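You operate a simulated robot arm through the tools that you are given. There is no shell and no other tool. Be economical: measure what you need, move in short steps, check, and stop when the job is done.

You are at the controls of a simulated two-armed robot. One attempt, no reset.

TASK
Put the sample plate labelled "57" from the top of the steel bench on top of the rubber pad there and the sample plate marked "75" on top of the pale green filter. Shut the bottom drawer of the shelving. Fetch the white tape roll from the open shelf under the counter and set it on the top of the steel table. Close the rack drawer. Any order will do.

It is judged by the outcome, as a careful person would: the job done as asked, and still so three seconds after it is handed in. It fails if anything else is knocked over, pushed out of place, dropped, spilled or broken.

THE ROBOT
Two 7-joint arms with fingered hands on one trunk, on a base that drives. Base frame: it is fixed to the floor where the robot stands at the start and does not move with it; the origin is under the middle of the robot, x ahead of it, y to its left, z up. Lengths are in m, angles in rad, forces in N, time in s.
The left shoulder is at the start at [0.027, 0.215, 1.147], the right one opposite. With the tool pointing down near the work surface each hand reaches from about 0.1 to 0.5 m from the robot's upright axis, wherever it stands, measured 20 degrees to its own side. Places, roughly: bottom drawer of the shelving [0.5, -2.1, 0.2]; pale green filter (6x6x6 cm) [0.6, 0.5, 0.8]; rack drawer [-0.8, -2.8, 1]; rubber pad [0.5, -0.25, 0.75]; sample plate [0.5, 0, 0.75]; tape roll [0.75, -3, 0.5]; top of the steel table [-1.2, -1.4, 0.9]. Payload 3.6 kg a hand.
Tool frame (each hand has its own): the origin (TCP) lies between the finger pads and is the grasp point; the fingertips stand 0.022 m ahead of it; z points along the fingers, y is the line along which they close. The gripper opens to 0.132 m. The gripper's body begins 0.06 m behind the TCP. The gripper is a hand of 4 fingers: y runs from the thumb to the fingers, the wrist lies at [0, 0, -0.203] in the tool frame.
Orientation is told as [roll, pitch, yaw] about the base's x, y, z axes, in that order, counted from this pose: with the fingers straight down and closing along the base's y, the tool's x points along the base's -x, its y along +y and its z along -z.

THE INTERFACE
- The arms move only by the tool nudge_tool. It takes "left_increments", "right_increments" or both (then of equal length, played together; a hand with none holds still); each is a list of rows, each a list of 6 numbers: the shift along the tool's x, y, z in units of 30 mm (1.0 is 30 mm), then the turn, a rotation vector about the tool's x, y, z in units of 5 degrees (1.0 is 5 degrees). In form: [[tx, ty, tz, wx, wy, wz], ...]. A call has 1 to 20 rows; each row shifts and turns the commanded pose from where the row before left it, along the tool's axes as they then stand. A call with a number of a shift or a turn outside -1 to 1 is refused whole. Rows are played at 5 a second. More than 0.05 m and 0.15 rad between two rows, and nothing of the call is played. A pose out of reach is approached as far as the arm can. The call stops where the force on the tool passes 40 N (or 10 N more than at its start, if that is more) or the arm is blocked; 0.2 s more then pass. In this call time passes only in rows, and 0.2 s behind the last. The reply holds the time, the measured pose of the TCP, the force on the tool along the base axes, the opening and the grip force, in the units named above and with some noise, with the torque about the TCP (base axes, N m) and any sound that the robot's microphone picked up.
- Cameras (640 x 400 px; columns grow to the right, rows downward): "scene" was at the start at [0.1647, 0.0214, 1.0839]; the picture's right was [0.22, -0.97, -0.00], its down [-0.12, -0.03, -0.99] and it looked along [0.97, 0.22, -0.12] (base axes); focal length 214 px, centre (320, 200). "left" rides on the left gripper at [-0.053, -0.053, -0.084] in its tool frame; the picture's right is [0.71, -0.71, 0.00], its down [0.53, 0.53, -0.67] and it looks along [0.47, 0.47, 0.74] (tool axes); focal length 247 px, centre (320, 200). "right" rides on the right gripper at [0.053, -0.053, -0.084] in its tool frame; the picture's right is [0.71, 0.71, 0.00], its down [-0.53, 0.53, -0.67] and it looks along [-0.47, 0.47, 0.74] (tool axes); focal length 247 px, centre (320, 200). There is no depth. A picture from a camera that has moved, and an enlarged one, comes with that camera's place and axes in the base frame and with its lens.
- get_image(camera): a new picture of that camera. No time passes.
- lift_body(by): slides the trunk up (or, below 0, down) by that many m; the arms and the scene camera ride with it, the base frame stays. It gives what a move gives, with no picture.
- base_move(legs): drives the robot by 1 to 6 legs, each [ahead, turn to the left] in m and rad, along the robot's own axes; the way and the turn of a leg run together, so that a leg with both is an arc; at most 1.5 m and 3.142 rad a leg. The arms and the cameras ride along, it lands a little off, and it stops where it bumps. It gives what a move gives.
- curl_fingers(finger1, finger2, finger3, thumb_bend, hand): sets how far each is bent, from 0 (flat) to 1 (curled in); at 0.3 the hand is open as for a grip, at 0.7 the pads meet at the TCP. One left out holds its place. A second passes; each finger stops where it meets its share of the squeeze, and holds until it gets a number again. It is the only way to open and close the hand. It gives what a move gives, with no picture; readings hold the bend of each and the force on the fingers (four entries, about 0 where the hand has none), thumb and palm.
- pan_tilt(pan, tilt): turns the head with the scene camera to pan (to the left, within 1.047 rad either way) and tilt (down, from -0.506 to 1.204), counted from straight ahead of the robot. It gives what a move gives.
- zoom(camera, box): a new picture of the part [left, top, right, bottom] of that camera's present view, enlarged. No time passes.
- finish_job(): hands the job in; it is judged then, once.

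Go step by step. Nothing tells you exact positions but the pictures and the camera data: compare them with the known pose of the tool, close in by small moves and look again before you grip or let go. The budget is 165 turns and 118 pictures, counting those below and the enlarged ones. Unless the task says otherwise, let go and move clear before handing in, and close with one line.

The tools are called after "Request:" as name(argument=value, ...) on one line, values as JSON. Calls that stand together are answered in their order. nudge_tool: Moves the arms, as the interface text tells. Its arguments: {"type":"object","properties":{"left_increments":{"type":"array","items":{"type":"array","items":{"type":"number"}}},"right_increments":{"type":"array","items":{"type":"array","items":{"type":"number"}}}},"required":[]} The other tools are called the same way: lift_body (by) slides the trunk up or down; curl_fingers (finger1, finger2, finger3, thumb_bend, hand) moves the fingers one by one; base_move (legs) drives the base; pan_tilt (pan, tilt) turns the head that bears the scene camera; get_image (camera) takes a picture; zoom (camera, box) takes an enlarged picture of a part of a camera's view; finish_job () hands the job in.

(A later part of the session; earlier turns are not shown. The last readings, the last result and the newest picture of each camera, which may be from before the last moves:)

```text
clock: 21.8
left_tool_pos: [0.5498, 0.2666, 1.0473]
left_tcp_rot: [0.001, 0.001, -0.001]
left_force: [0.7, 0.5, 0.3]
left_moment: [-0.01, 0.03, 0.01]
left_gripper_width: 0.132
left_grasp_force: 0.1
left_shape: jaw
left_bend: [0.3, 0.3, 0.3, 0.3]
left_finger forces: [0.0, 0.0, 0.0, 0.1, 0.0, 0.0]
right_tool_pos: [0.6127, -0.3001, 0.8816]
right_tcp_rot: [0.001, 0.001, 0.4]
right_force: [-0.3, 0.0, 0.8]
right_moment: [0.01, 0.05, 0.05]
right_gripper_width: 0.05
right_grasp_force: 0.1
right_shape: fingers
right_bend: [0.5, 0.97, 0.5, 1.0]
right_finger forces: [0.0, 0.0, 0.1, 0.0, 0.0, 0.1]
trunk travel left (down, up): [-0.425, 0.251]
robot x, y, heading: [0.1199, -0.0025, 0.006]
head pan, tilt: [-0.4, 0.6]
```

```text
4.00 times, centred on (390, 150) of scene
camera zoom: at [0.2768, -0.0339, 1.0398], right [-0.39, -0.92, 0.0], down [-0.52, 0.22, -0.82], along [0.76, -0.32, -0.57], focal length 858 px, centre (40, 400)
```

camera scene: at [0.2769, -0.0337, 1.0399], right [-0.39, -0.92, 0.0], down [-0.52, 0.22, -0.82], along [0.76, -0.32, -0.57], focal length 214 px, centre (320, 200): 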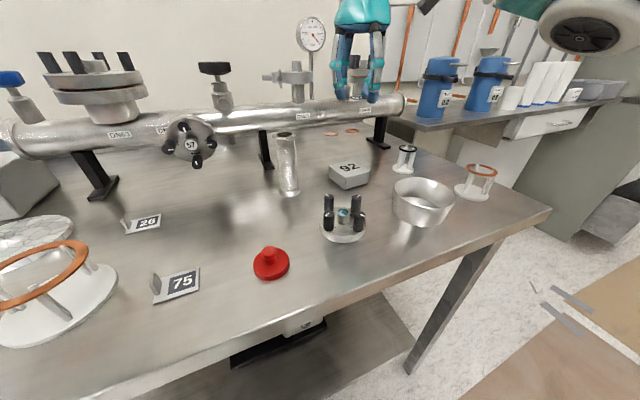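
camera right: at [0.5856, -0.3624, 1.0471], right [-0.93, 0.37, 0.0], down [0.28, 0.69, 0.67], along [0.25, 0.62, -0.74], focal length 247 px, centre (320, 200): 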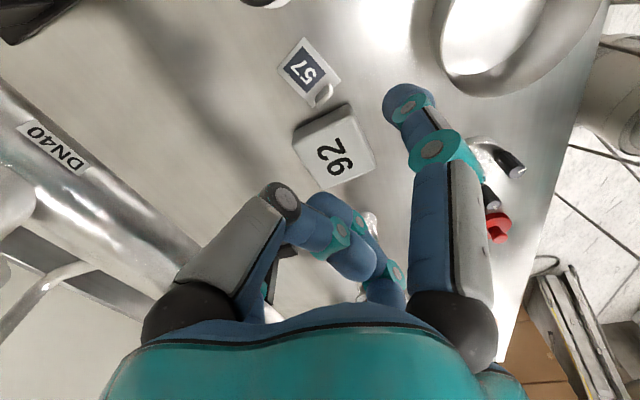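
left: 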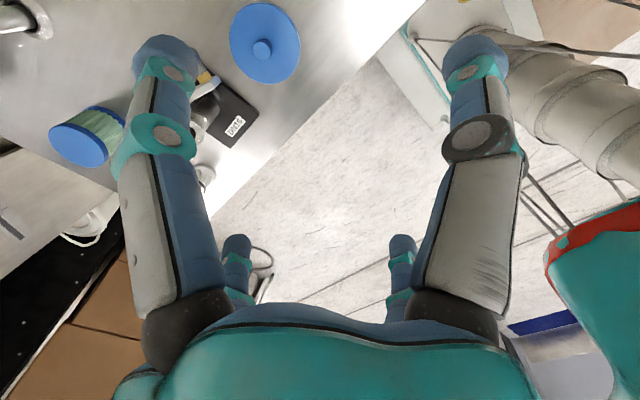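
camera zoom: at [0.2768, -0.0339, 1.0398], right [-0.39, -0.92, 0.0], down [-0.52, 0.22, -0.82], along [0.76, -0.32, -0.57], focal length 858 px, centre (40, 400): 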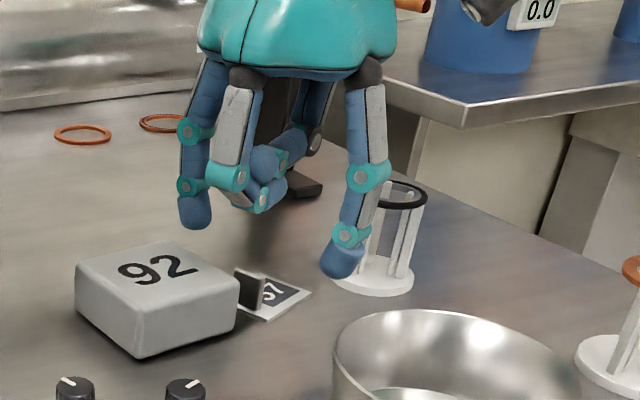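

Request:
nudge_tool(right_increments=[[0.05, 0.07, 0.4, 0, 0, 0], [0, 0, 0.42, 0, 0, 0]])

Request:
zoom(camera="right", box=[240, 40, 440, 240])

Request:
zoom(camera="scene", box=[330, 100, 450, 200])

```text
clock: 22.4
left_tool_pos: [0.5488, 0.2663, 1.0467]
left_tcp_rot: [0.0, -0.002, -0.002]
left_force: [-1.2, 0.3, -0.4]
left_moment: [-0.05, 0.01, 0.0]
left_gripper_width: 0.132
left_grasp_force: 0.0
left_shape: jaw
left_bend: [0.3, 0.3, 0.3, 0.3]
left_finger forces: [0.0, 0.0, 0.1, 0.1, 0.0, 0.0]
right_tool_pos: [0.6105, -0.2977, 0.8568]
right_tcp_rot: [0.002, 0.001, 0.4]
right_force: [0.5, -0.1, 0.1]
right_moment: [-0.01, 0.01, -0.01]
right_gripper_width: 0.0503
right_grasp_force: 0.0
right_shape: fingers
right_bend: [0.5, 0.97, 0.5, 1.0]
right_finger forces: [0.1, 0.1, 0.1, 0.1, 0.0, 0.0]
trunk travel left (down, up): [-0.425, 0.251]
robot x, y, heading: [0.1179, 0.0019, 0.002]
head pan, tilt: [-0.4, 0.6]
```

```text
2.00 times, centred on (340, 140) of right
camera zoom: at [0.5824, -0.3672, 0.9412], right [-0.93, 0.38, 0.0], down [0.28, 0.69, 0.67], along [0.25, 0.62, -0.74], focal length 494 px, centre (280, 320)
```

zoom: 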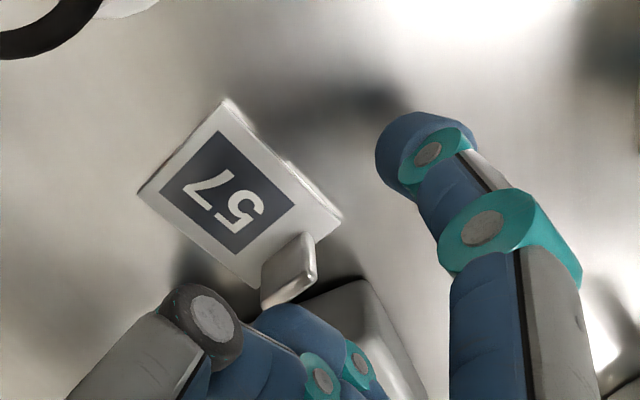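

```text
4.00 times, centred on (390, 150) of scene
camera zoom: at [0.2768, -0.0338, 1.0399], right [-0.39, -0.92, 0.0], down [-0.52, 0.22, -0.82], along [0.76, -0.32, -0.57], focal length 858 px, centre (40, 400)
```

zoom: 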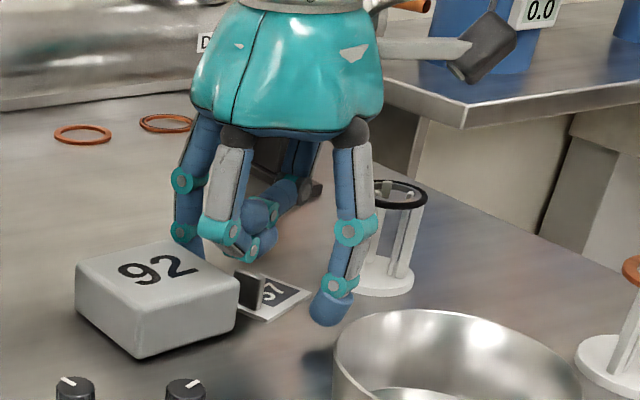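

Both fingers flank the fin without contact. I'll close fingers 1 and 3 on it.

Request:
curl_fingers(hand="right", finger1=0.72, finger3=0.72)

Request:
zoom(camera="right", box=[240, 40, 440, 240])

Request:
zoom(camera="scene", box=[330, 100, 450, 200])

```text
clock: 23.4
left_tool_pos: [0.5504, 0.268, 1.0482]
left_tcp_rot: [-0.001, 0.0, -0.001]
left_force: [-0.3, -1.8, -0.5]
left_moment: [0.02, 0.03, 0.04]
left_gripper_width: 0.1318
left_grasp_force: 0.1
left_shape: jaw
left_bend: [0.3, 0.3, 0.3, 0.3]
left_finger forces: [0.1, 0.0, 0.1, 0.1, 0.0, 0.0]
right_tool_pos: [0.6106, -0.2981, 0.8571]
right_tcp_rot: [0.0, 0.002, 0.401]
right_force: [-0.3, 1.1, 0.1]
right_moment: [-0.02, -0.01, 0.0]
right_gripper_width: 0.0299
right_grasp_force: 0.1
right_shape: fingers
right_bend: [0.71, 0.97, 0.71, 1.0]
right_finger forces: [0.0, 0.0, 0.0, 0.0, 0.0, 0.0]
trunk travel left (down, up): [-0.425, 0.251]
robot x, y, heading: [0.1223, 0.0011, 0.001]
head pan, tilt: [-0.4, 0.6]
```

```text
2.00 times, centred on (340, 140) of right
camera zoom: at [0.5822, -0.3674, 0.9414], right [-0.93, 0.38, 0.0], down [0.28, 0.69, 0.67], along [0.25, 0.62, -0.74], focal length 494 px, centre (280, 320)
```

zoom: 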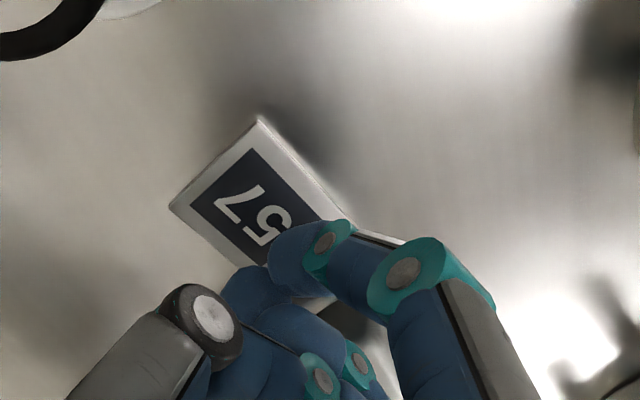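

```text
4.00 times, centred on (390, 150) of scene
camera zoom: at [0.2768, -0.0338, 1.0399], right [-0.39, -0.92, 0.0], down [-0.52, 0.22, -0.82], along [0.76, -0.32, -0.57], focal length 858 px, centre (40, 400)
```

zoom: 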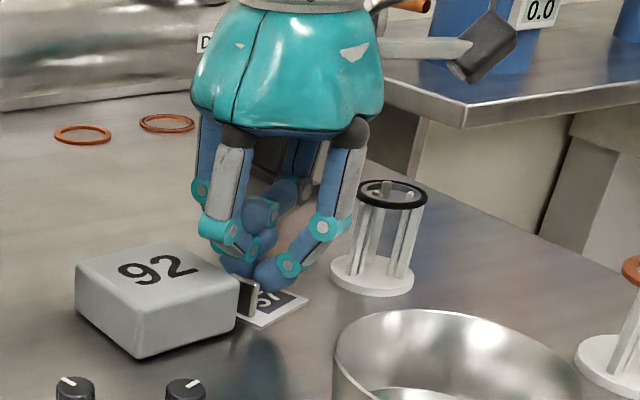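

The fingers closed beside the fin, on its label side, instead of across its edges. I'll reopen, rise slightly, and measure again.

Request:
nudge_tool(right_increments=[[0, 0, -0.8, 0, 0, 0]])

Request:
curl_fingers(hand="right", finger1=0.52, finger3=0.52)

Request:
zoom(camera="right", box=[240, 70, 400, 170])

Request:
zoom(camera="scene", box=[350, 120, 430, 170])

```text
clock: 23.8
left_tool_pos: [0.5482, 0.2658, 1.0464]
left_tcp_rot: [0.001, -0.001, -0.001]
left_force: [-0.2, 0.2, 0.2]
left_moment: [-0.01, 0.02, -0.01]
left_gripper_width: 0.1318
left_grasp_force: 0.0
left_shape: jaw
left_bend: [0.3, 0.3, 0.3, 0.3]
left_finger forces: [0.0, 0.0, 0.0, 0.0, 0.0, 0.0]
right_tool_pos: [0.6096, -0.2969, 0.8821]
right_tcp_rot: [0.0, 0.004, 0.4]
right_force: [-0.2, 0.0, -0.6]
right_moment: [0.01, 0.01, 0.05]
right_gripper_width: 0.0296
right_grasp_force: 0.0
right_shape: fingers
right_bend: [0.71, 0.97, 0.71, 1.0]
right_finger forces: [0.0, 0.1, 0.1, 0.0, 0.1, 0.0]
trunk travel left (down, up): [-0.425, 0.251]
robot x, y, heading: [0.1201, -0.0011, -0.005]
head pan, tilt: [-0.4, 0.6]
```

```text
clock: 24.8
left_tool_pos: [0.5497, 0.2669, 1.0466]
left_tcp_rot: [0.0, 0.0, -0.001]
left_force: [-0.3, -0.3, -0.2]
left_moment: [0.02, 0.01, 0.0]
left_gripper_width: 0.1321
left_grasp_force: 0.0
left_shape: jaw
left_bend: [0.3, 0.3, 0.3, 0.3]
left_finger forces: [0.1, 0.0, 0.0, 0.0, 0.0, 0.0]
right_tool_pos: [0.6102, -0.2973, 0.8811]
right_tcp_rot: [-0.001, 0.002, 0.401]
right_force: [-0.8, -0.2, 0.6]
right_moment: [-0.01, 0.02, 0.01]
right_gripper_width: 0.0474
right_grasp_force: 0.0
right_shape: fingers
right_bend: [0.52, 0.97, 0.52, 1.0]
right_finger forces: [0.0, 0.0, 0.0, 0.0, 0.0, 0.1]
trunk travel left (down, up): [-0.425, 0.251]
robot x, y, heading: [0.1203, -0.0018, 0.0]
head pan, tilt: [-0.4, 0.6]
```

```text
4.00 times, centred on (320, 120) of right
camera zoom: at [0.5821, -0.367, 0.9655], right [-0.93, 0.38, 0.0], down [0.28, 0.69, 0.67], along [0.25, 0.62, -0.74], focal length 988 px, centre (320, 520)
```

zoom: 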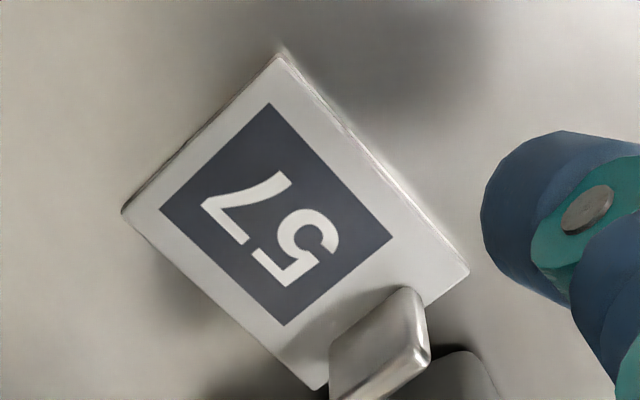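

```text
8.00 times, centred on (390, 145) of scene
camera zoom: at [0.2768, -0.0338, 1.0399], right [-0.39, -0.92, 0.0], down [-0.52, 0.22, -0.82], along [0.76, -0.32, -0.57], focal length 1716 px, centre (-240, 640)
```

zoom: 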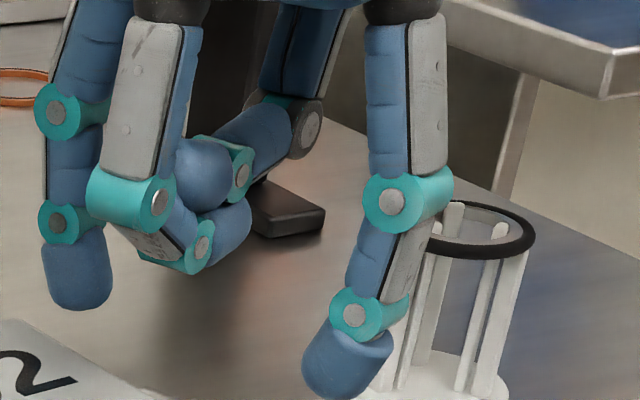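

The fin is now about 1.4 cm from the pad, too tight for the pinch. I'll rest the closed fingertips on the label and drag the plate gently about 2 cm away from the pad.

Request:
curl_fingers(hand="right", finger1=0.68, finger3=0.68)

Request:
nudge_tool(right_increments=[[0, -0.42, 0, 0, 0, 0], [0, 0, 0.5, 0, 0, 0], [0, 0, 0.35, 0, 0, 0], [0, 0, 0.1, 0, 0, 0]])

Request:
zoom(camera="right", box=[240, 40, 440, 240])

```text
clock: 25.8
left_tool_pos: [0.5497, 0.2669, 1.048]
left_tcp_rot: [0.0, 0.0, -0.002]
left_force: [-0.2, -0.5, -0.6]
left_moment: [0.0, 0.03, 0.05]
left_gripper_width: 0.132
left_grasp_force: 0.0
left_shape: jaw
left_bend: [0.3, 0.3, 0.3, 0.3]
left_finger forces: [0.0, 0.0, 0.1, 0.1, 0.0, 0.1]
right_tool_pos: [0.6093, -0.2967, 0.881]
right_tcp_rot: [0.0, 0.001, 0.401]
right_force: [0.9, 0.2, -0.1]
right_moment: [0.02, -0.01, 0.0]
right_gripper_width: 0.0326
right_grasp_force: 0.1
right_shape: fingers
right_bend: [0.68, 0.97, 0.68, 1.0]
right_finger forces: [0.1, 0.0, 0.1, 0.1, 0.0, 0.1]
trunk travel left (down, up): [-0.425, 0.251]
robot x, y, heading: [0.1195, 0.0002, -0.003]
head pan, tilt: [-0.4, 0.6]
```

```text
clock: 26.8
left_tool_pos: [0.5494, 0.2673, 1.0479]
left_tcp_rot: [-0.001, -0.001, -0.001]
left_force: [0.0, 0.6, 0.2]
left_moment: [0.0, -0.03, -0.03]
left_gripper_width: 0.1318
left_grasp_force: 0.1
left_shape: jaw
left_bend: [0.3, 0.3, 0.3, 0.3]
left_finger forces: [0.1, 0.1, 0.0, 0.1, 0.1, 0.0]
right_tool_pos: [0.6139, -0.3104, 0.8525]
right_tcp_rot: [-0.002, 0.002, 0.401]
right_force: [-0.7, 0.0, 0.7]
right_moment: [0.01, -0.01, 0.04]
right_gripper_width: 0.0328
right_grasp_force: 0.0
right_shape: fingers
right_bend: [0.68, 0.97, 0.68, 1.0]
right_finger forces: [0.0, 0.0, 0.0, 0.0, 0.0, 0.0]
trunk travel left (down, up): [-0.425, 0.251]
robot x, y, heading: [0.1238, 0.0007, 0.001]
head pan, tilt: [-0.4, 0.6]
```

```text
2.00 times, centred on (340, 140) of right
camera zoom: at [0.5865, -0.3788, 0.9371], right [-0.93, 0.38, 0.0], down [0.28, 0.69, 0.67], along [0.25, 0.62, -0.74], focal length 494 px, centre (280, 320)
```

zoom: 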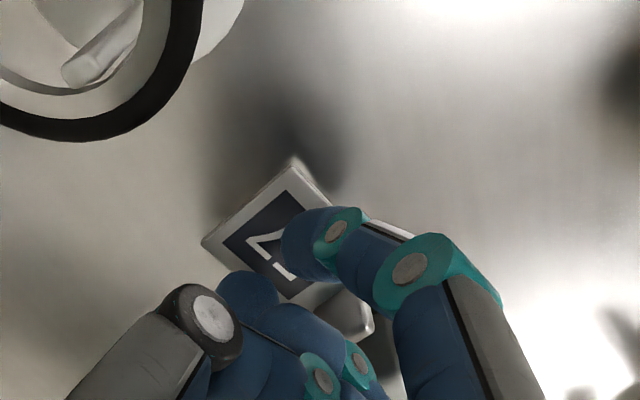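

Request:
nudge_tool(right_increments=[[0, 0, 0.08, 0, 0, 0], [0, 0, 0.08, 0, 0, 0], [0, 0, 0.08, 0, 0, 0]])

```text
clock: 27.6
left_tool_pos: [0.5489, 0.2678, 1.0488]
left_tcp_rot: [0.001, -0.001, -0.001]
left_force: [-0.9, 0.7, -0.4]
left_moment: [0.02, -0.01, 0.0]
left_gripper_width: 0.132
left_grasp_force: 0.0
left_shape: jaw
left_bend: [0.3, 0.3, 0.3, 0.3]
left_finger forces: [0.1, 0.0, 0.0, 0.1, 0.0, 0.0]
right_tool_pos: [0.6146, -0.3083, 0.8463]
right_tcp_rot: [0.0, -0.002, 0.402]
right_force: [0.6, -0.1, 8.3]
right_moment: [0.05, -0.02, 0.02]
right_gripper_width: 0.0324
right_grasp_force: 4.4
right_shape: fingers
right_bend: [0.68, 0.97, 0.68, 1.0]
right_finger forces: [4.4, 0.0, 3.9, 0.1, 0.0, 0.0]
trunk travel left (down, up): [-0.425, 0.251]
robot x, y, heading: [0.119, -0.0005, -0.001]
head pan, tilt: [-0.4, 0.6]
```

Contact is made at about 8 N. Now I drag.

Request:
nudge_tool(right_increments=[[-0.04, -0.16, 0, 0, 0, 0], [-0.04, -0.16, 0, 0, 0, 0], [-0.04, -0.16, 0, 0, 0, 0], [-0.04, -0.16, 0, 0, 0, 0], [0, 0, -0.9, 0, 0, 0], [0, 0, -0.5, 0, 0, 0]])

Request:
curl_fingers(hand="right", finger1=0.5, finger3=0.5)

Request:
zoom(camera="right", box=[200, 20, 440, 170])

```text
clock: 29.0
left_tool_pos: [0.5498, 0.266, 1.0466]
left_tcp_rot: [0.0, -0.002, -0.003]
left_force: [0.5, 0.6, -0.2]
left_moment: [0.02, 0.0, 0.0]
left_gripper_width: 0.1317
left_grasp_force: 0.1
left_shape: jaw
left_bend: [0.3, 0.3, 0.3, 0.3]
left_finger forces: [0.1, 0.0, 0.1, 0.1, 0.0, 0.1]
right_tool_pos: [0.6272, -0.3259, 0.8863]
right_tcp_rot: [0.0, 0.003, 0.4]
right_force: [0.6, -0.1, -0.4]
right_moment: [0.02, -0.03, 0.01]
right_gripper_width: 0.0327
right_grasp_force: 0.0
right_shape: fingers
right_bend: [0.68, 0.97, 0.68, 1.0]
right_finger forces: [0.0, 0.0, 0.1, 0.0, 0.1, 0.1]
trunk travel left (down, up): [-0.425, 0.251]
robot x, y, heading: [0.121, 0.0008, -0.001]
head pan, tilt: [-0.4, 0.6]
```

```text
clock: 30.0
left_tool_pos: [0.5491, 0.2665, 1.0466]
left_tcp_rot: [-0.001, 0.0, -0.002]
left_force: [-0.6, 0.0, 0.5]
left_moment: [0.01, 0.01, -0.02]
left_gripper_width: 0.132
left_grasp_force: 0.1
left_shape: jaw
left_bend: [0.3, 0.3, 0.3, 0.3]
left_finger forces: [0.1, 0.1, 0.0, 0.0, 0.0, 0.1]
right_tool_pos: [0.6263, -0.325, 0.8874]
right_tcp_rot: [0.0, 0.001, 0.401]
right_force: [-0.6, -0.2, -0.1]
right_moment: [0.0, -0.01, -0.02]
right_gripper_width: 0.0496
right_grasp_force: 0.2
right_shape: fingers
right_bend: [0.5, 0.97, 0.5, 1.0]
right_finger forces: [0.0, 0.1, 0.1, 0.0, 0.0, 0.0]
trunk travel left (down, up): [-0.425, 0.251]
robot x, y, heading: [0.1201, 0.0001, 0.0]
head pan, tilt: [-0.4, 0.6]
```

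```text
2.67 times, centred on (320, 95) of right
camera zoom: at [0.5986, -0.395, 0.9722], right [-0.93, 0.38, 0.0], down [0.28, 0.69, 0.67], along [0.25, 0.62, -0.74], focal length 659 px, centre (320, 480)
```

zoom: 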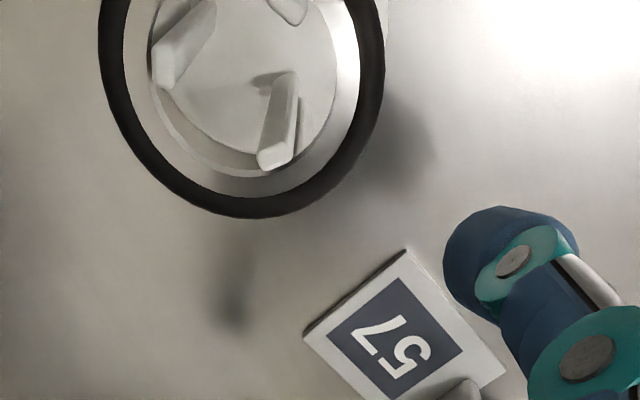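

The plate did not move because the finger slid over it. Instead I'll hook finger 3 behind the plate's far short edge and pull it diagonally toward the robot, away from the pad and into free space.

Request:
curl_fingers(hand="right", finger1=1.0, finger3=0.5)

Request:
nudge_tool(right_increments=[[0.44, 0.78, 0, 0, 0, 0], [0, 0, 0.6, 0, 0, 0], [0, 0, 0.4, 0, 0, 0], [0, 0, 0.12, 0, 0, 0]])

Request:
get_image(camera="right")

Request:
zoom(camera="scene", box=[330, 100, 450, 200])

```text
clock: 31.0
left_tool_pos: [0.548, 0.2669, 1.0463]
left_tcp_rot: [0.0, 0.0, -0.002]
left_force: [1.1, 0.4, 0.0]
left_moment: [-0.01, -0.02, -0.03]
left_gripper_width: 0.132
left_grasp_force: 0.0
left_shape: jaw
left_bend: [0.3, 0.3, 0.3, 0.3]
left_finger forces: [0.0, 0.0, 0.2, 0.1, 0.0, 0.1]
right_tool_pos: [0.627, -0.3254, 0.8886]
right_tcp_rot: [0.0, 0.003, 0.401]
right_force: [0.2, -0.1, 0.4]
right_moment: [0.01, -0.01, 0.02]
right_gripper_width: 0.0226
right_grasp_force: 0.0
right_shape: fingers
right_bend: [0.8, 0.98, 0.5, 1.0]
right_finger forces: [0.1, 0.0, 0.0, 0.0, 0.0, 0.0]
trunk travel left (down, up): [-0.425, 0.251]
robot x, y, heading: [0.1202, -0.0002, -0.003]
head pan, tilt: [-0.4, 0.6]
```

```text
clock: 32.0
left_tool_pos: [0.5497, 0.2661, 1.0465]
left_tcp_rot: [0.0, 0.0, -0.002]
left_force: [0.2, -0.2, -0.2]
left_moment: [-0.02, -0.01, 0.03]
left_gripper_width: 0.132
left_grasp_force: 0.1
left_shape: jaw
left_bend: [0.3, 0.3, 0.3, 0.3]
left_finger forces: [0.1, 0.0, 0.0, 0.0, 0.1, 0.0]
right_tool_pos: [0.6056, -0.3084, 0.8545]
right_tcp_rot: [0.001, 0.002, 0.401]
right_force: [0.3, 0.0, -0.5]
right_moment: [0.0, 0.03, 0.01]
right_gripper_width: 0.0224
right_grasp_force: 0.2
right_shape: fingers
right_bend: [0.8, 0.98, 0.5, 1.0]
right_finger forces: [0.0, 0.0, 0.0, 0.0, 0.0, 0.0]
trunk travel left (down, up): [-0.425, 0.251]
robot x, y, heading: [0.1199, 0.0037, 0.002]
head pan, tilt: [-0.4, 0.6]
```

```text
78 pictures are left
camera right: at [0.5776, -0.3784, 0.9382], right [-0.93, 0.38, 0.0], down [0.28, 0.69, 0.67], along [0.25, 0.62, -0.74], focal length 247 px, centre (320, 200)
```

right: 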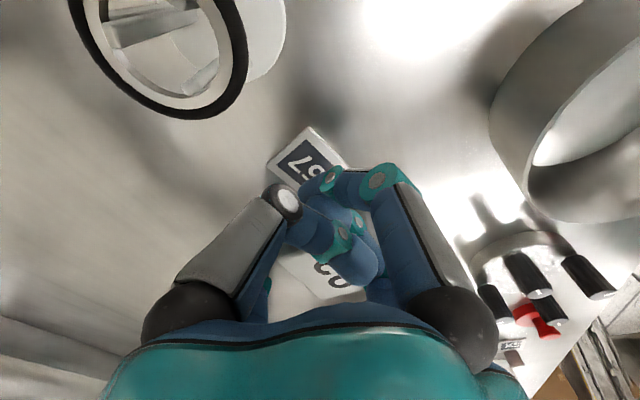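

```text
4.00 times, centred on (390, 150) of scene
camera zoom: at [0.2769, -0.0338, 1.0399], right [-0.39, -0.92, 0.0], down [-0.52, 0.22, -0.82], along [0.76, -0.32, -0.57], focal length 858 px, centre (40, 400)
```

zoom: 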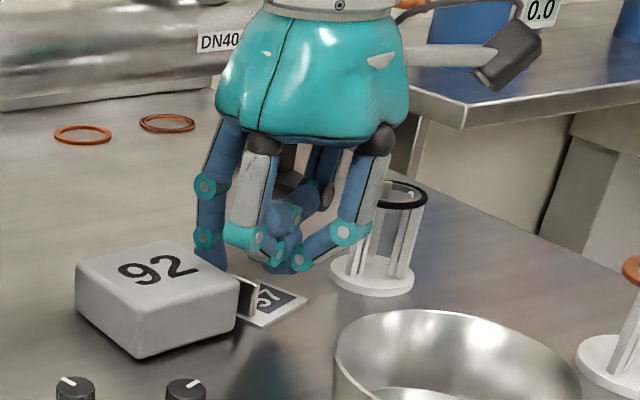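

Request:
nudge_tool(right_increments=[[0, 0, 0.12, 0, 0, 0], [0.3, 0, 0, 0, 0, 0], [0.3, 0, 0, 0, 0, 0], [0.3, 0, 0, 0, 0, 0], [0.3, 0, 0, 0, 0, 0], [0.3, 0, 0, 0, 0, 0]])

Request:
get_image(camera="right")

```text
clock: 33.4
left_tool_pos: [0.5488, 0.2669, 1.0473]
left_tcp_rot: [0.0, 0.001, -0.003]
left_force: [-0.4, -0.1, 0.3]
left_moment: [-0.02, 0.0, -0.02]
left_gripper_width: 0.1318
left_grasp_force: 0.1
left_shape: jaw
left_bend: [0.3, 0.3, 0.3, 0.3]
left_finger forces: [0.0, 0.1, 0.1, 0.1, 0.0, 0.0]
right_tool_pos: [0.5642, -0.3255, 0.8494]
right_tcp_rot: [-0.001, 0.001, 0.4]
right_force: [0.1, 0.4, -0.1]
right_moment: [-0.02, -0.02, 0.01]
right_gripper_width: 0.0226
right_grasp_force: 0.3
right_shape: fingers
right_bend: [0.8, 0.98, 0.5, 1.0]
right_finger forces: [0.0, 0.1, 0.3, 0.1, 0.1, 0.0]
trunk travel left (down, up): [-0.425, 0.251]
robot x, y, heading: [0.1188, -0.0, -0.0]
head pan, tilt: [-0.4, 0.6]
```

```text
76 pictures are left
camera right: at [0.5355, -0.3958, 0.9345], right [-0.93, 0.38, 0.0], down [0.28, 0.69, 0.67], along [0.25, 0.62, -0.74], focal length 247 px, centre (320, 200)
```

right: 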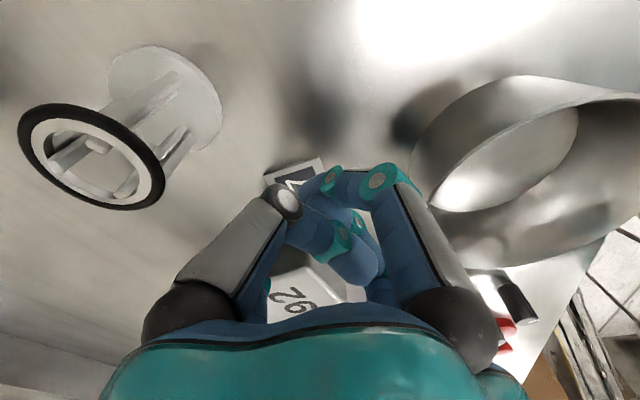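

The plate came along with the finger. I'll rise and measure its new pose.

Request:
nudge_tool(right_increments=[[-0.3, 0, 0, 0, 0, 0], [0, 0, -0.9, 0, 0, 0], [0, 0, -0.9, 0, 0, 0], [0, 0, -0.9, 0, 0, 0]])

Request:
curl_fingers(hand="right", finger1=0.5, finger2=0.5, finger3=0.5, thumb_bend=0.5)

Request:
zoom(camera="right", box=[200, 30, 440, 180])

Request:
zoom(camera="scene", box=[330, 130, 450, 205])

```text
clock: 34.4
left_tool_pos: [0.5492, 0.2658, 1.0474]
left_tcp_rot: [-0.001, 0.0, -0.001]
left_force: [-0.4, -0.7, -0.2]
left_moment: [-0.01, -0.01, 0.02]
left_gripper_width: 0.132
left_grasp_force: 0.1
left_shape: jaw
left_bend: [0.3, 0.3, 0.3, 0.3]
left_finger forces: [0.1, 0.1, 0.0, 0.0, 0.0, 0.0]
right_tool_pos: [0.5722, -0.3234, 0.9321]
right_tcp_rot: [-0.001, 0.001, 0.401]
right_force: [0.2, 0.3, -0.5]
right_moment: [0.01, 0.02, 0.03]
right_gripper_width: 0.0227
right_grasp_force: 0.0
right_shape: fingers
right_bend: [0.8, 0.98, 0.5, 1.0]
right_finger forces: [0.0, 0.1, 0.1, 0.1, 0.1, 0.1]
trunk travel left (down, up): [-0.425, 0.251]
robot x, y, heading: [0.1208, -0.0009, -0.002]
head pan, tilt: [-0.4, 0.6]
```

```text
clock: 35.4
left_tool_pos: [0.5487, 0.2677, 1.0482]
left_tcp_rot: [0.0, 0.0, -0.002]
left_force: [0.2, 0.2, -0.2]
left_moment: [-0.01, 0.01, 0.01]
left_gripper_width: 0.1319
left_grasp_force: 0.0
left_shape: jaw
left_bend: [0.3, 0.3, 0.3, 0.3]
left_finger forces: [0.0, 0.0, 0.0, 0.0, 0.1, 0.1]
right_tool_pos: [0.5725, -0.3236, 0.9305]
right_tcp_rot: [0.002, 0.001, 0.401]
right_force: [-0.4, 0.0, 0.7]
right_moment: [0.02, -0.01, -0.01]
right_gripper_width: 0.0401
right_grasp_force: 0.1
right_shape: fingers
right_bend: [0.5, 0.5, 0.5, 0.5]
right_finger forces: [0.1, 0.0, 0.0, 0.1, 0.1, 0.1]
trunk travel left (down, up): [-0.425, 0.251]
robot x, y, heading: [0.1222, 0.0032, -0.002]
head pan, tilt: [-0.4, 0.6]
```

```text
2.67 times, centred on (320, 105) of right
camera zoom: at [0.5439, -0.3925, 1.0157], right [-0.93, 0.38, 0.0], down [0.28, 0.69, 0.67], along [0.25, 0.62, -0.74], focal length 659 px, centre (320, 453)
```

zoom: 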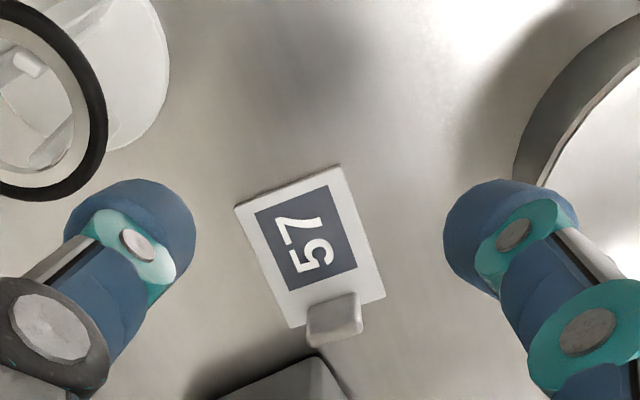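

```text
5.33 times, centred on (390, 168) of scene
camera zoom: at [0.2767, -0.0338, 1.0399], right [-0.39, -0.92, 0.0], down [-0.52, 0.22, -0.82], along [0.76, -0.32, -0.57], focal length 1144 px, centre (-53, 373)
```

zoom: 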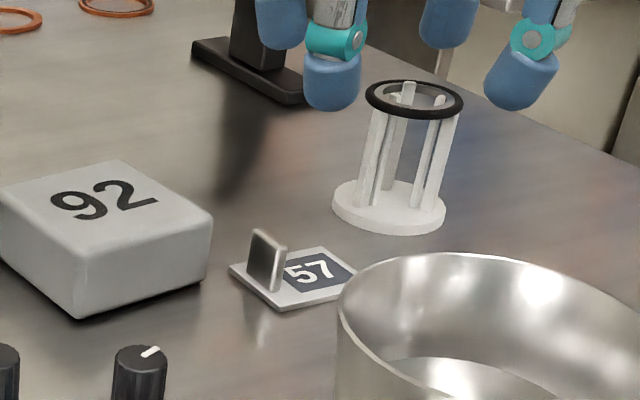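

Plate 57 now lies square to the bench at about (0.58, -0.31), with its fin at (0.580, -0.293) and room on the pad side. I'll turn the hand back to yaw 0 and set up a normal fin pinch.

Request:
curl_fingers(hand="right", finger1=0.62, finger2=0.54, finger3=0.62, thumb_bend=0.54)

Request:
nudge_tool(right_increments=[[0, 0, 0, 0, 0, 1], [0, 0, 0, 0, 0, 1], [0, 0, 0, 0, 0, 1], [0, 0, 0, 0, 0, 1], [0, 0, 0, 0, 0, 0.6], [-0.08, 0.52, 0, 0, 0, 0], [0, 0.52, 0, 0, 0, 0], [0, 0, 0.9, 0, 0, 0], [0, 0, 0.7, 0, 0, 0]])

Request:
zoom(camera="right", box=[220, 80, 440, 217])

Request:
zoom(camera="scene", box=[330, 130, 450, 205])

```text
clock: 36.4
left_tool_pos: [0.5483, 0.2663, 1.0474]
left_tcp_rot: [0.0, 0.0, -0.003]
left_force: [0.8, 0.1, -0.7]
left_moment: [0.04, -0.01, 0.01]
left_gripper_width: 0.1321
left_grasp_force: 0.1
left_shape: jaw
left_bend: [0.3, 0.3, 0.3, 0.3]
left_finger forces: [0.0, 0.1, 0.1, 0.0, 0.0, 0.0]
right_tool_pos: [0.5715, -0.3217, 0.9312]
right_tcp_rot: [0.0, 0.003, 0.402]
right_force: [-0.2, 0.0, -0.6]
right_moment: [0.01, -0.02, 0.02]
right_gripper_width: 0.0234
right_grasp_force: 0.1
right_shape: fingers
right_bend: [0.62, 0.54, 0.62, 0.54]
right_finger forces: [0.0, 0.1, 0.1, 0.2, 0.0, 0.0]
trunk travel left (down, up): [-0.425, 0.251]
robot x, y, heading: [0.1184, 0.003, 0.002]
head pan, tilt: [-0.4, 0.6]
```

```text
clock: 38.4
left_tool_pos: [0.55, 0.2673, 1.048]
left_tcp_rot: [0.001, -0.001, -0.002]
left_force: [0.5, -0.4, 0.9]
left_moment: [0.01, 0.0, 0.0]
left_gripper_width: 0.1319
left_grasp_force: 0.2
left_shape: jaw
left_bend: [0.3, 0.3, 0.3, 0.3]
left_finger forces: [0.0, 0.0, 0.0, 0.0, 0.0, 0.0]
right_tool_pos: [0.575, -0.2923, 0.8829]
right_tcp_rot: [0.0, 0.002, -0.002]
right_force: [0.8, -0.5, -0.5]
right_moment: [0.02, -0.01, -0.01]
right_gripper_width: 0.0235
right_grasp_force: 0.2
right_shape: fingers
right_bend: [0.62, 0.54, 0.62, 0.54]
right_finger forces: [0.1, 0.0, 0.1, 0.1, 0.1, 0.1]
trunk travel left (down, up): [-0.425, 0.251]
robot x, y, heading: [0.1207, -0.0033, -0.001]
head pan, tilt: [-0.4, 0.6]
```

```text
2.91 times, centred on (330, 148) of right
camera zoom: at [0.5218, -0.3448, 0.9673], right [-0.71, 0.71, 0.0], down [0.53, 0.53, 0.67], along [0.47, 0.47, -0.74], focal length 718 px, centre (291, 350)
```

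zoom: 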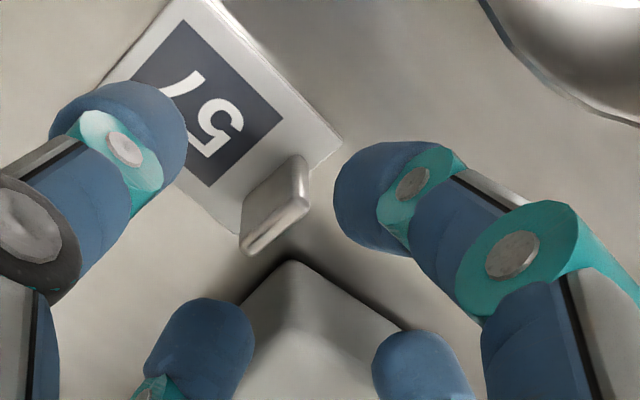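

```text
5.33 times, centred on (390, 168) of scene
camera zoom: at [0.2768, -0.0338, 1.0399], right [-0.39, -0.92, 0.0], down [-0.52, 0.22, -0.82], along [0.76, -0.32, -0.57], focal length 1144 px, centre (-53, 373)
```

zoom: 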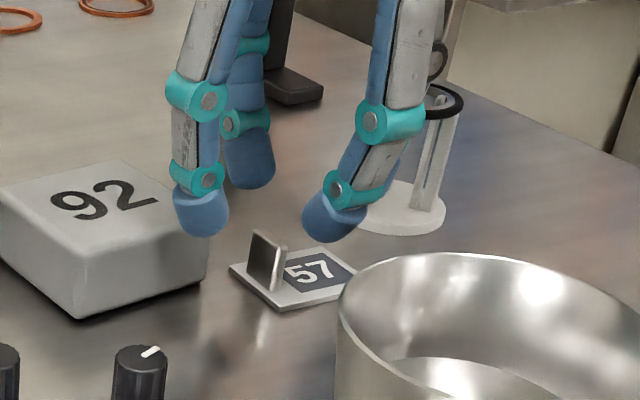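

The fin is centred between thumb and finger 2, and finger 2 just clears the pad's front face. I'll lower, close and check.

Request:
nudge_tool(right_increments=[[0.05, 0, 0.4, 0, 0, 0], [0, 0, 0.4, 0, 0, 0], [0, 0, 0.14, 0, 0, 0]])

Request:
curl_fingers(hand="right", finger2=0.74, thumb_bend=0.74)

Request:
zoom(camera="right", box=[220, 80, 440, 217])

Request:
zoom(camera="scene", box=[330, 130, 450, 205])

```text
clock: 39.2
left_tool_pos: [0.5478, 0.2664, 1.0466]
left_tcp_rot: [-0.001, 0.002, -0.004]
left_force: [0.0, 0.0, -0.6]
left_moment: [-0.02, -0.01, 0.01]
left_gripper_width: 0.132
left_grasp_force: 0.0
left_shape: jaw
left_bend: [0.3, 0.3, 0.3, 0.3]
left_finger forces: [0.0, 0.0, 0.0, 0.1, 0.0, 0.1]
right_tool_pos: [0.5728, -0.2911, 0.8544]
right_tcp_rot: [0.0, 0.001, 0.0]
right_force: [0.1, -0.5, 0.1]
right_moment: [-0.01, -0.04, 0.02]
right_gripper_width: 0.0233
right_grasp_force: 0.0
right_shape: fingers
right_bend: [0.62, 0.54, 0.62, 0.54]
right_finger forces: [0.1, 0.0, 0.1, 0.1, 0.0, 0.0]
trunk travel left (down, up): [-0.425, 0.251]
robot x, y, heading: [0.1231, -0.0004, 0.006]
head pan, tilt: [-0.4, 0.6]
```

```text
clock: 40.2
left_tool_pos: [0.5477, 0.2667, 1.0474]
left_tcp_rot: [0.001, 0.0, -0.003]
left_force: [-0.7, -0.7, 0.7]
left_moment: [0.05, 0.0, -0.01]
left_gripper_width: 0.132
left_grasp_force: 0.1
left_shape: jaw
left_bend: [0.3, 0.3, 0.3, 0.3]
left_finger forces: [0.0, 0.0, 0.0, 0.1, 0.0, 0.0]
right_tool_pos: [0.5733, -0.2904, 0.8537]
right_tcp_rot: [0.0, 0.001, 0.0]
right_force: [0.1, 0.0, 0.3]
right_moment: [0.0, 0.03, -0.01]
right_gripper_width: 0.0064
right_grasp_force: 4.0
right_shape: fingers
right_bend: [0.62, 0.72, 0.62, 0.71]
right_finger forces: [0.1, 4.2, 0.1, 0.1, 4.2, 0.0]
trunk travel left (down, up): [-0.425, 0.251]
robot x, y, heading: [0.1218, 0.0029, -0.002]
head pan, tilt: [-0.4, 0.6]
```

```text
2.91 times, centred on (330, 148) of right
camera zoom: at [0.5204, -0.3443, 0.939], right [-0.71, 0.71, 0.0], down [0.53, 0.53, 0.67], along [0.47, 0.47, -0.74], focal length 718 px, centre (291, 350)
```

zoom: 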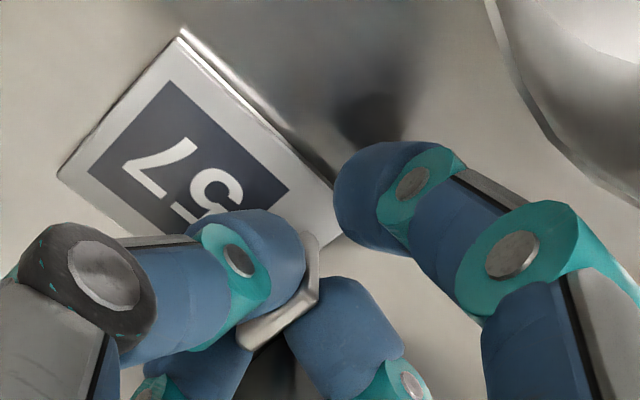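

```text
5.33 times, centred on (390, 168) of scene
camera zoom: at [0.2767, -0.0338, 1.0399], right [-0.39, -0.92, 0.0], down [-0.52, 0.22, -0.82], along [0.76, -0.32, -0.57], focal length 1144 px, centre (-53, 373)
```

zoom: 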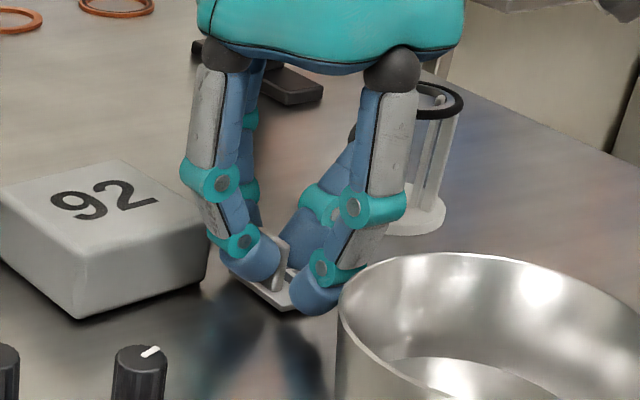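

That is a proper fin pinch. I'll tighten it and lift.

Request:
curl_fingers(hand="right", finger2=0.85, thumb_bend=0.85)

Request:
nudge_tool(right_increments=[[0, 0, -0.5, 0, 0, 0], [0, 0, -0.8, 0, 0, 0], [0, 0, -0.9, 0, 0, 0]])

Request:
zoom(camera="right", box=[180, 50, 460, 225])

```text
clock: 41.2
left_tool_pos: [0.548, 0.267, 1.048]
left_tcp_rot: [0.0, 0.001, -0.001]
left_force: [-0.8, 0.5, -0.2]
left_moment: [-0.03, 0.02, 0.03]
left_gripper_width: 0.132
left_grasp_force: 0.1
left_shape: jaw
left_bend: [0.3, 0.3, 0.3, 0.3]
left_finger forces: [0.0, 0.0, 0.1, 0.0, 0.0, 0.0]
right_tool_pos: [0.5732, -0.292, 0.8544]
right_tcp_rot: [0.0, 0.003, 0.0]
right_force: [0.3, -0.4, 0.1]
right_moment: [0.02, 0.02, -0.01]
right_gripper_width: 0.0074
right_grasp_force: 8.9
right_shape: fingers
right_bend: [0.62, 0.74, 0.62, 0.78]
right_finger forces: [0.1, 9.2, 0.2, 0.1, 9.0, 0.0]
trunk travel left (down, up): [-0.425, 0.251]
robot x, y, heading: [0.1215, -0.0001, -0.001]
head pan, tilt: [-0.4, 0.6]
```

```text
clock: 42.0
left_tool_pos: [0.5487, 0.2662, 1.0481]
left_tcp_rot: [-0.002, 0.0, -0.002]
left_force: [0.2, 0.0, -0.5]
left_moment: [0.0, -0.03, 0.01]
left_gripper_width: 0.1321
left_grasp_force: 0.0
left_shape: jaw
left_bend: [0.3, 0.3, 0.3, 0.3]
left_finger forces: [0.0, 0.0, 0.1, 0.0, 0.0, 0.0]
right_tool_pos: [0.5722, -0.2922, 0.9205]
right_tcp_rot: [0.001, 0.003, -0.003]
right_force: [0.4, -1.4, -1.6]
right_moment: [-0.02, -0.01, 0.02]
right_gripper_width: 0.0074
right_grasp_force: 9.5
right_shape: fingers
right_bend: [0.62, 0.74, 0.62, 0.78]
right_finger forces: [0.0, 9.3, 0.2, 0.0, 9.1, 0.1]
trunk travel left (down, up): [-0.425, 0.251]
robot x, y, heading: [0.1225, -0.0017, -0.004]
head pan, tilt: [-0.4, 0.6]
```

```text
2.29 times, centred on (320, 138) of right
camera zoom: at [0.5199, -0.3453, 1.0054], right [-0.71, 0.71, 0.0], down [0.53, 0.53, 0.67], along [0.47, 0.47, -0.74], focal length 564 px, centre (320, 343)
```

zoom: 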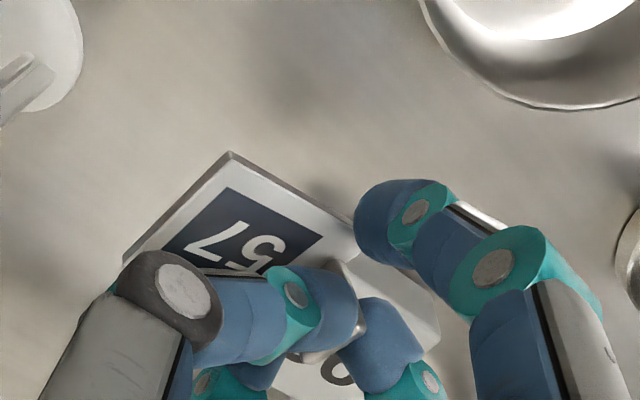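

The plate is lifted on its fin at about 9 N. I'll move it over the pad with the plate centre at (0.616, -0.244), then look.

Request:
nudge_tool(right_increments=[[-0.41, 0.73, 0, 0, 0, 0], [-0.41, 0.73, 0, 0, 0, 0], [-0.41, 0.73, 0, 0, 0, 0]])

Request:
get_image(camera="right")

Request:
zoom(camera="scene", box=[300, 110, 420, 210])

```text
clock: 42.8
left_tool_pos: [0.548, 0.2658, 1.0461]
left_tcp_rot: [0.0, 0.001, -0.003]
left_force: [-0.2, -0.2, -0.1]
left_moment: [-0.01, 0.01, 0.0]
left_gripper_width: 0.1319
left_grasp_force: 0.0
left_shape: jaw
left_bend: [0.3, 0.3, 0.3, 0.3]
left_finger forces: [0.0, 0.0, 0.0, 0.0, 0.1, 0.0]
right_tool_pos: [0.6111, -0.2245, 0.9209]
right_tcp_rot: [0.0, 0.0, 0.0]
right_force: [-0.3, 0.2, -0.9]
right_moment: [0.0, -0.01, -0.01]
right_gripper_width: 0.0075
right_grasp_force: 9.8
right_shape: fingers
right_bend: [0.62, 0.74, 0.62, 0.78]
right_finger forces: [0.1, 9.4, 0.1, 0.1, 9.2, 0.0]
trunk travel left (down, up): [-0.425, 0.251]
robot x, y, heading: [0.1172, 0.0009, 0.002]
head pan, tilt: [-0.4, 0.6]
```

```text
68 pictures are left
camera right: at [0.5575, -0.2785, 1.005], right [-0.71, 0.71, 0.0], down [0.53, 0.53, 0.67], along [0.47, 0.47, -0.74], focal length 247 px, centre (320, 200)
```

right: 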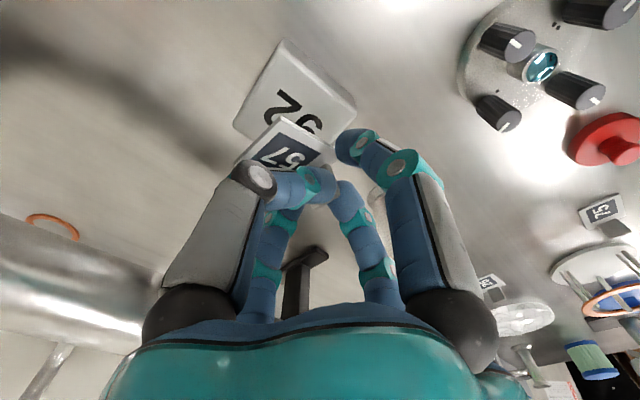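

```text
4.00 times, centred on (360, 160) of scene
camera zoom: at [0.2771, -0.0335, 1.0398], right [-0.39, -0.92, 0.0], down [-0.52, 0.22, -0.82], along [0.76, -0.32, -0.57], focal length 858 px, centre (160, 360)
```

zoom: 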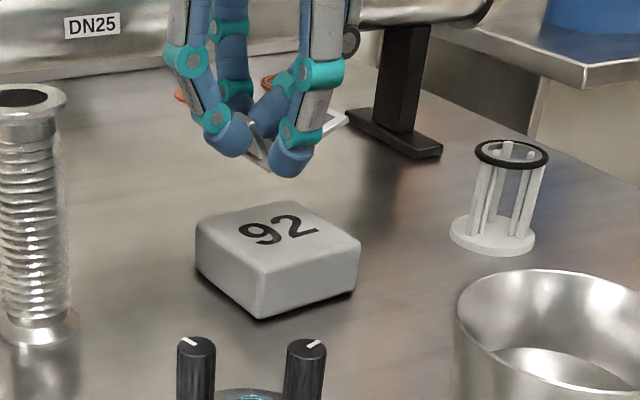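

The plate is centred over the pad within a few mm. I'll lower it until it touches.

Request:
nudge_tool(right_increments=[[0.1, 0, 0.5, 0, 0, 0], [0, 0, 0.4, 0, 0, 0], [0, 0, 0.1, 0, 0, 0], [0, 0, 0.1, 0, 0, 0]])

Request:
zoom(camera="scene", box=[310, 120, 400, 190])

```text
clock: 43.8
left_tool_pos: [0.5487, 0.2654, 1.0475]
left_tcp_rot: [-0.001, 0.0, -0.003]
left_force: [0.2, 0.3, -0.3]
left_moment: [-0.03, -0.02, 0.01]
left_gripper_width: 0.1322
left_grasp_force: 0.1
left_shape: jaw
left_bend: [0.3, 0.3, 0.3, 0.3]
left_finger forces: [0.0, 0.0, 0.1, 0.0, 0.0, 0.0]
right_tool_pos: [0.6071, -0.2259, 0.8874]
right_tcp_rot: [0.0, 0.003, -0.002]
right_force: [1.0, -0.6, -0.9]
right_moment: [-0.03, 0.03, 0.01]
right_gripper_width: 0.0072
right_grasp_force: 9.3
right_shape: fingers
right_bend: [0.62, 0.74, 0.62, 0.78]
right_finger forces: [0.0, 9.5, 0.1, 0.1, 9.2, 0.0]
trunk travel left (down, up): [-0.425, 0.251]
robot x, y, heading: [0.1171, -0.0022, -0.001]
head pan, tilt: [-0.4, 0.6]
```

```text
5.71 times, centred on (355, 155) of scene
camera zoom: at [0.2768, -0.0338, 1.0399], right [-0.39, -0.92, 0.0], down [-0.52, 0.22, -0.82], along [0.76, -0.32, -0.57], focal length 1226 px, centre (120, 457)
```

zoom: 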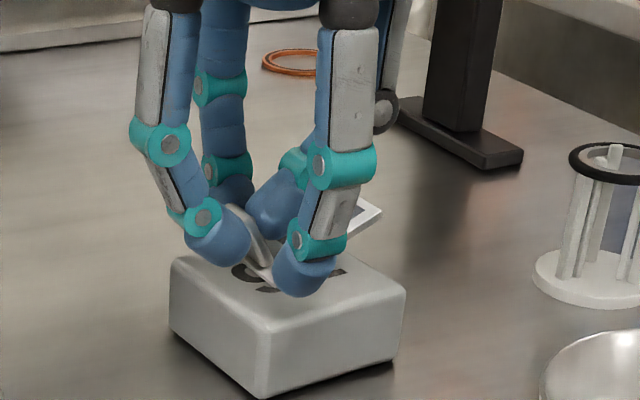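

The plate hangs tilted, with its far end up. I'll keep lowering until the edge touches and it starts to level.

Request:
nudge_tool(right_increments=[[0, 0, 0.1, 0, 0, 0], [0, 0, 0.1, 0, 0, 0], [0, 0, 0.08, 0, 0, 0]])

Request:
zoom(camera="scene", box=[310, 120, 400, 190])

```text
clock: 44.6
left_tool_pos: [0.5491, 0.2667, 1.047]
left_tcp_rot: [0.001, 0.001, -0.003]
left_force: [-0.7, -0.4, -0.6]
left_moment: [-0.02, 0.04, -0.01]
left_gripper_width: 0.1321
left_grasp_force: 0.0
left_shape: jaw
left_bend: [0.3, 0.3, 0.3, 0.3]
left_finger forces: [0.1, 0.0, 0.1, 0.1, 0.0, 0.0]
right_tool_pos: [0.6069, -0.2265, 0.8801]
right_tcp_rot: [0.001, 0.001, 0.001]
right_force: [-1.6, -1.0, 6.3]
right_moment: [0.01, -0.08, 0.0]
right_gripper_width: 0.0074
right_grasp_force: 12.8
right_shape: fingers
right_bend: [0.62, 0.74, 0.62, 0.78]
right_finger forces: [0.1, 9.3, 5.4, 0.1, 11.2, 0.0]
trunk travel left (down, up): [-0.425, 0.251]
robot x, y, heading: [0.1204, -0.0002, -0.0]
head pan, tilt: [-0.4, 0.6]
```

```text
5.71 times, centred on (355, 155) of scene
camera zoom: at [0.2761, -0.0337, 1.0401], right [-0.39, -0.92, 0.0], down [-0.52, 0.22, -0.82], along [0.76, -0.32, -0.57], focal length 1226 px, centre (120, 457)
```

zoom: 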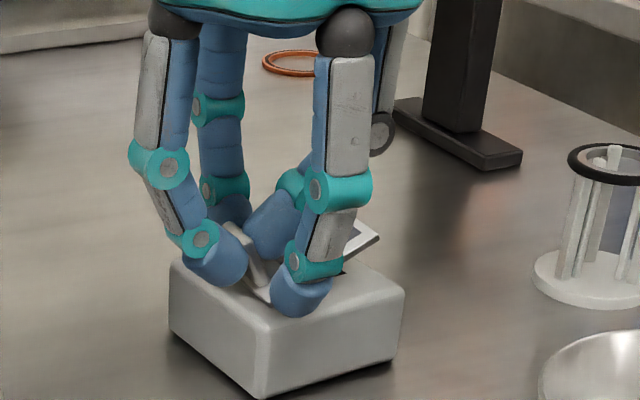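

Contact confirmed. I'll ease both fingers open slightly so the plate settles flat.

Request:
curl_fingers(hand="right", finger2=0.62, thumb_bend=0.68)

Request:
zoom(camera="scene", box=[310, 120, 400, 190])

```text
clock: 45.6
left_tool_pos: [0.5492, 0.2661, 1.0473]
left_tcp_rot: [0.0, 0.0, -0.001]
left_force: [1.0, 0.1, -0.2]
left_moment: [-0.01, 0.0, 0.04]
left_gripper_width: 0.1317
left_grasp_force: 0.0
left_shape: jaw
left_bend: [0.3, 0.3, 0.3, 0.3]
left_finger forces: [0.0, 0.1, 0.0, 0.1, 0.0, 0.0]
right_tool_pos: [0.6067, -0.2259, 0.8795]
right_tcp_rot: [0.0, 0.001, 0.002]
right_force: [-0.3, 0.4, 0.5]
right_moment: [0.01, 0.02, -0.01]
right_gripper_width: 0.0072
right_grasp_force: 0.1
right_shape: fingers
right_bend: [0.62, 0.62, 0.62, 0.68]
right_finger forces: [0.0, 0.1, 0.0, 0.1, 0.0, 0.1]
trunk travel left (down, up): [-0.425, 0.251]
robot x, y, heading: [0.1194, -0.0019, -0.001]
head pan, tilt: [-0.4, 0.6]
```

```text
5.71 times, centred on (355, 155) of scene
camera zoom: at [0.2768, -0.0338, 1.0399], right [-0.39, -0.92, 0.0], down [-0.52, 0.22, -0.82], along [0.76, -0.32, -0.57], focal length 1226 px, centre (120, 457)
```

zoom: 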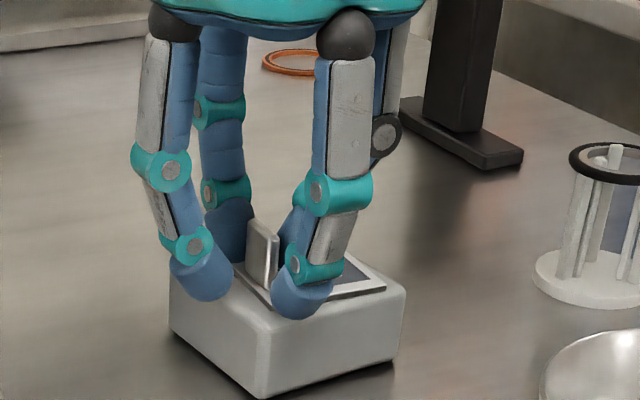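

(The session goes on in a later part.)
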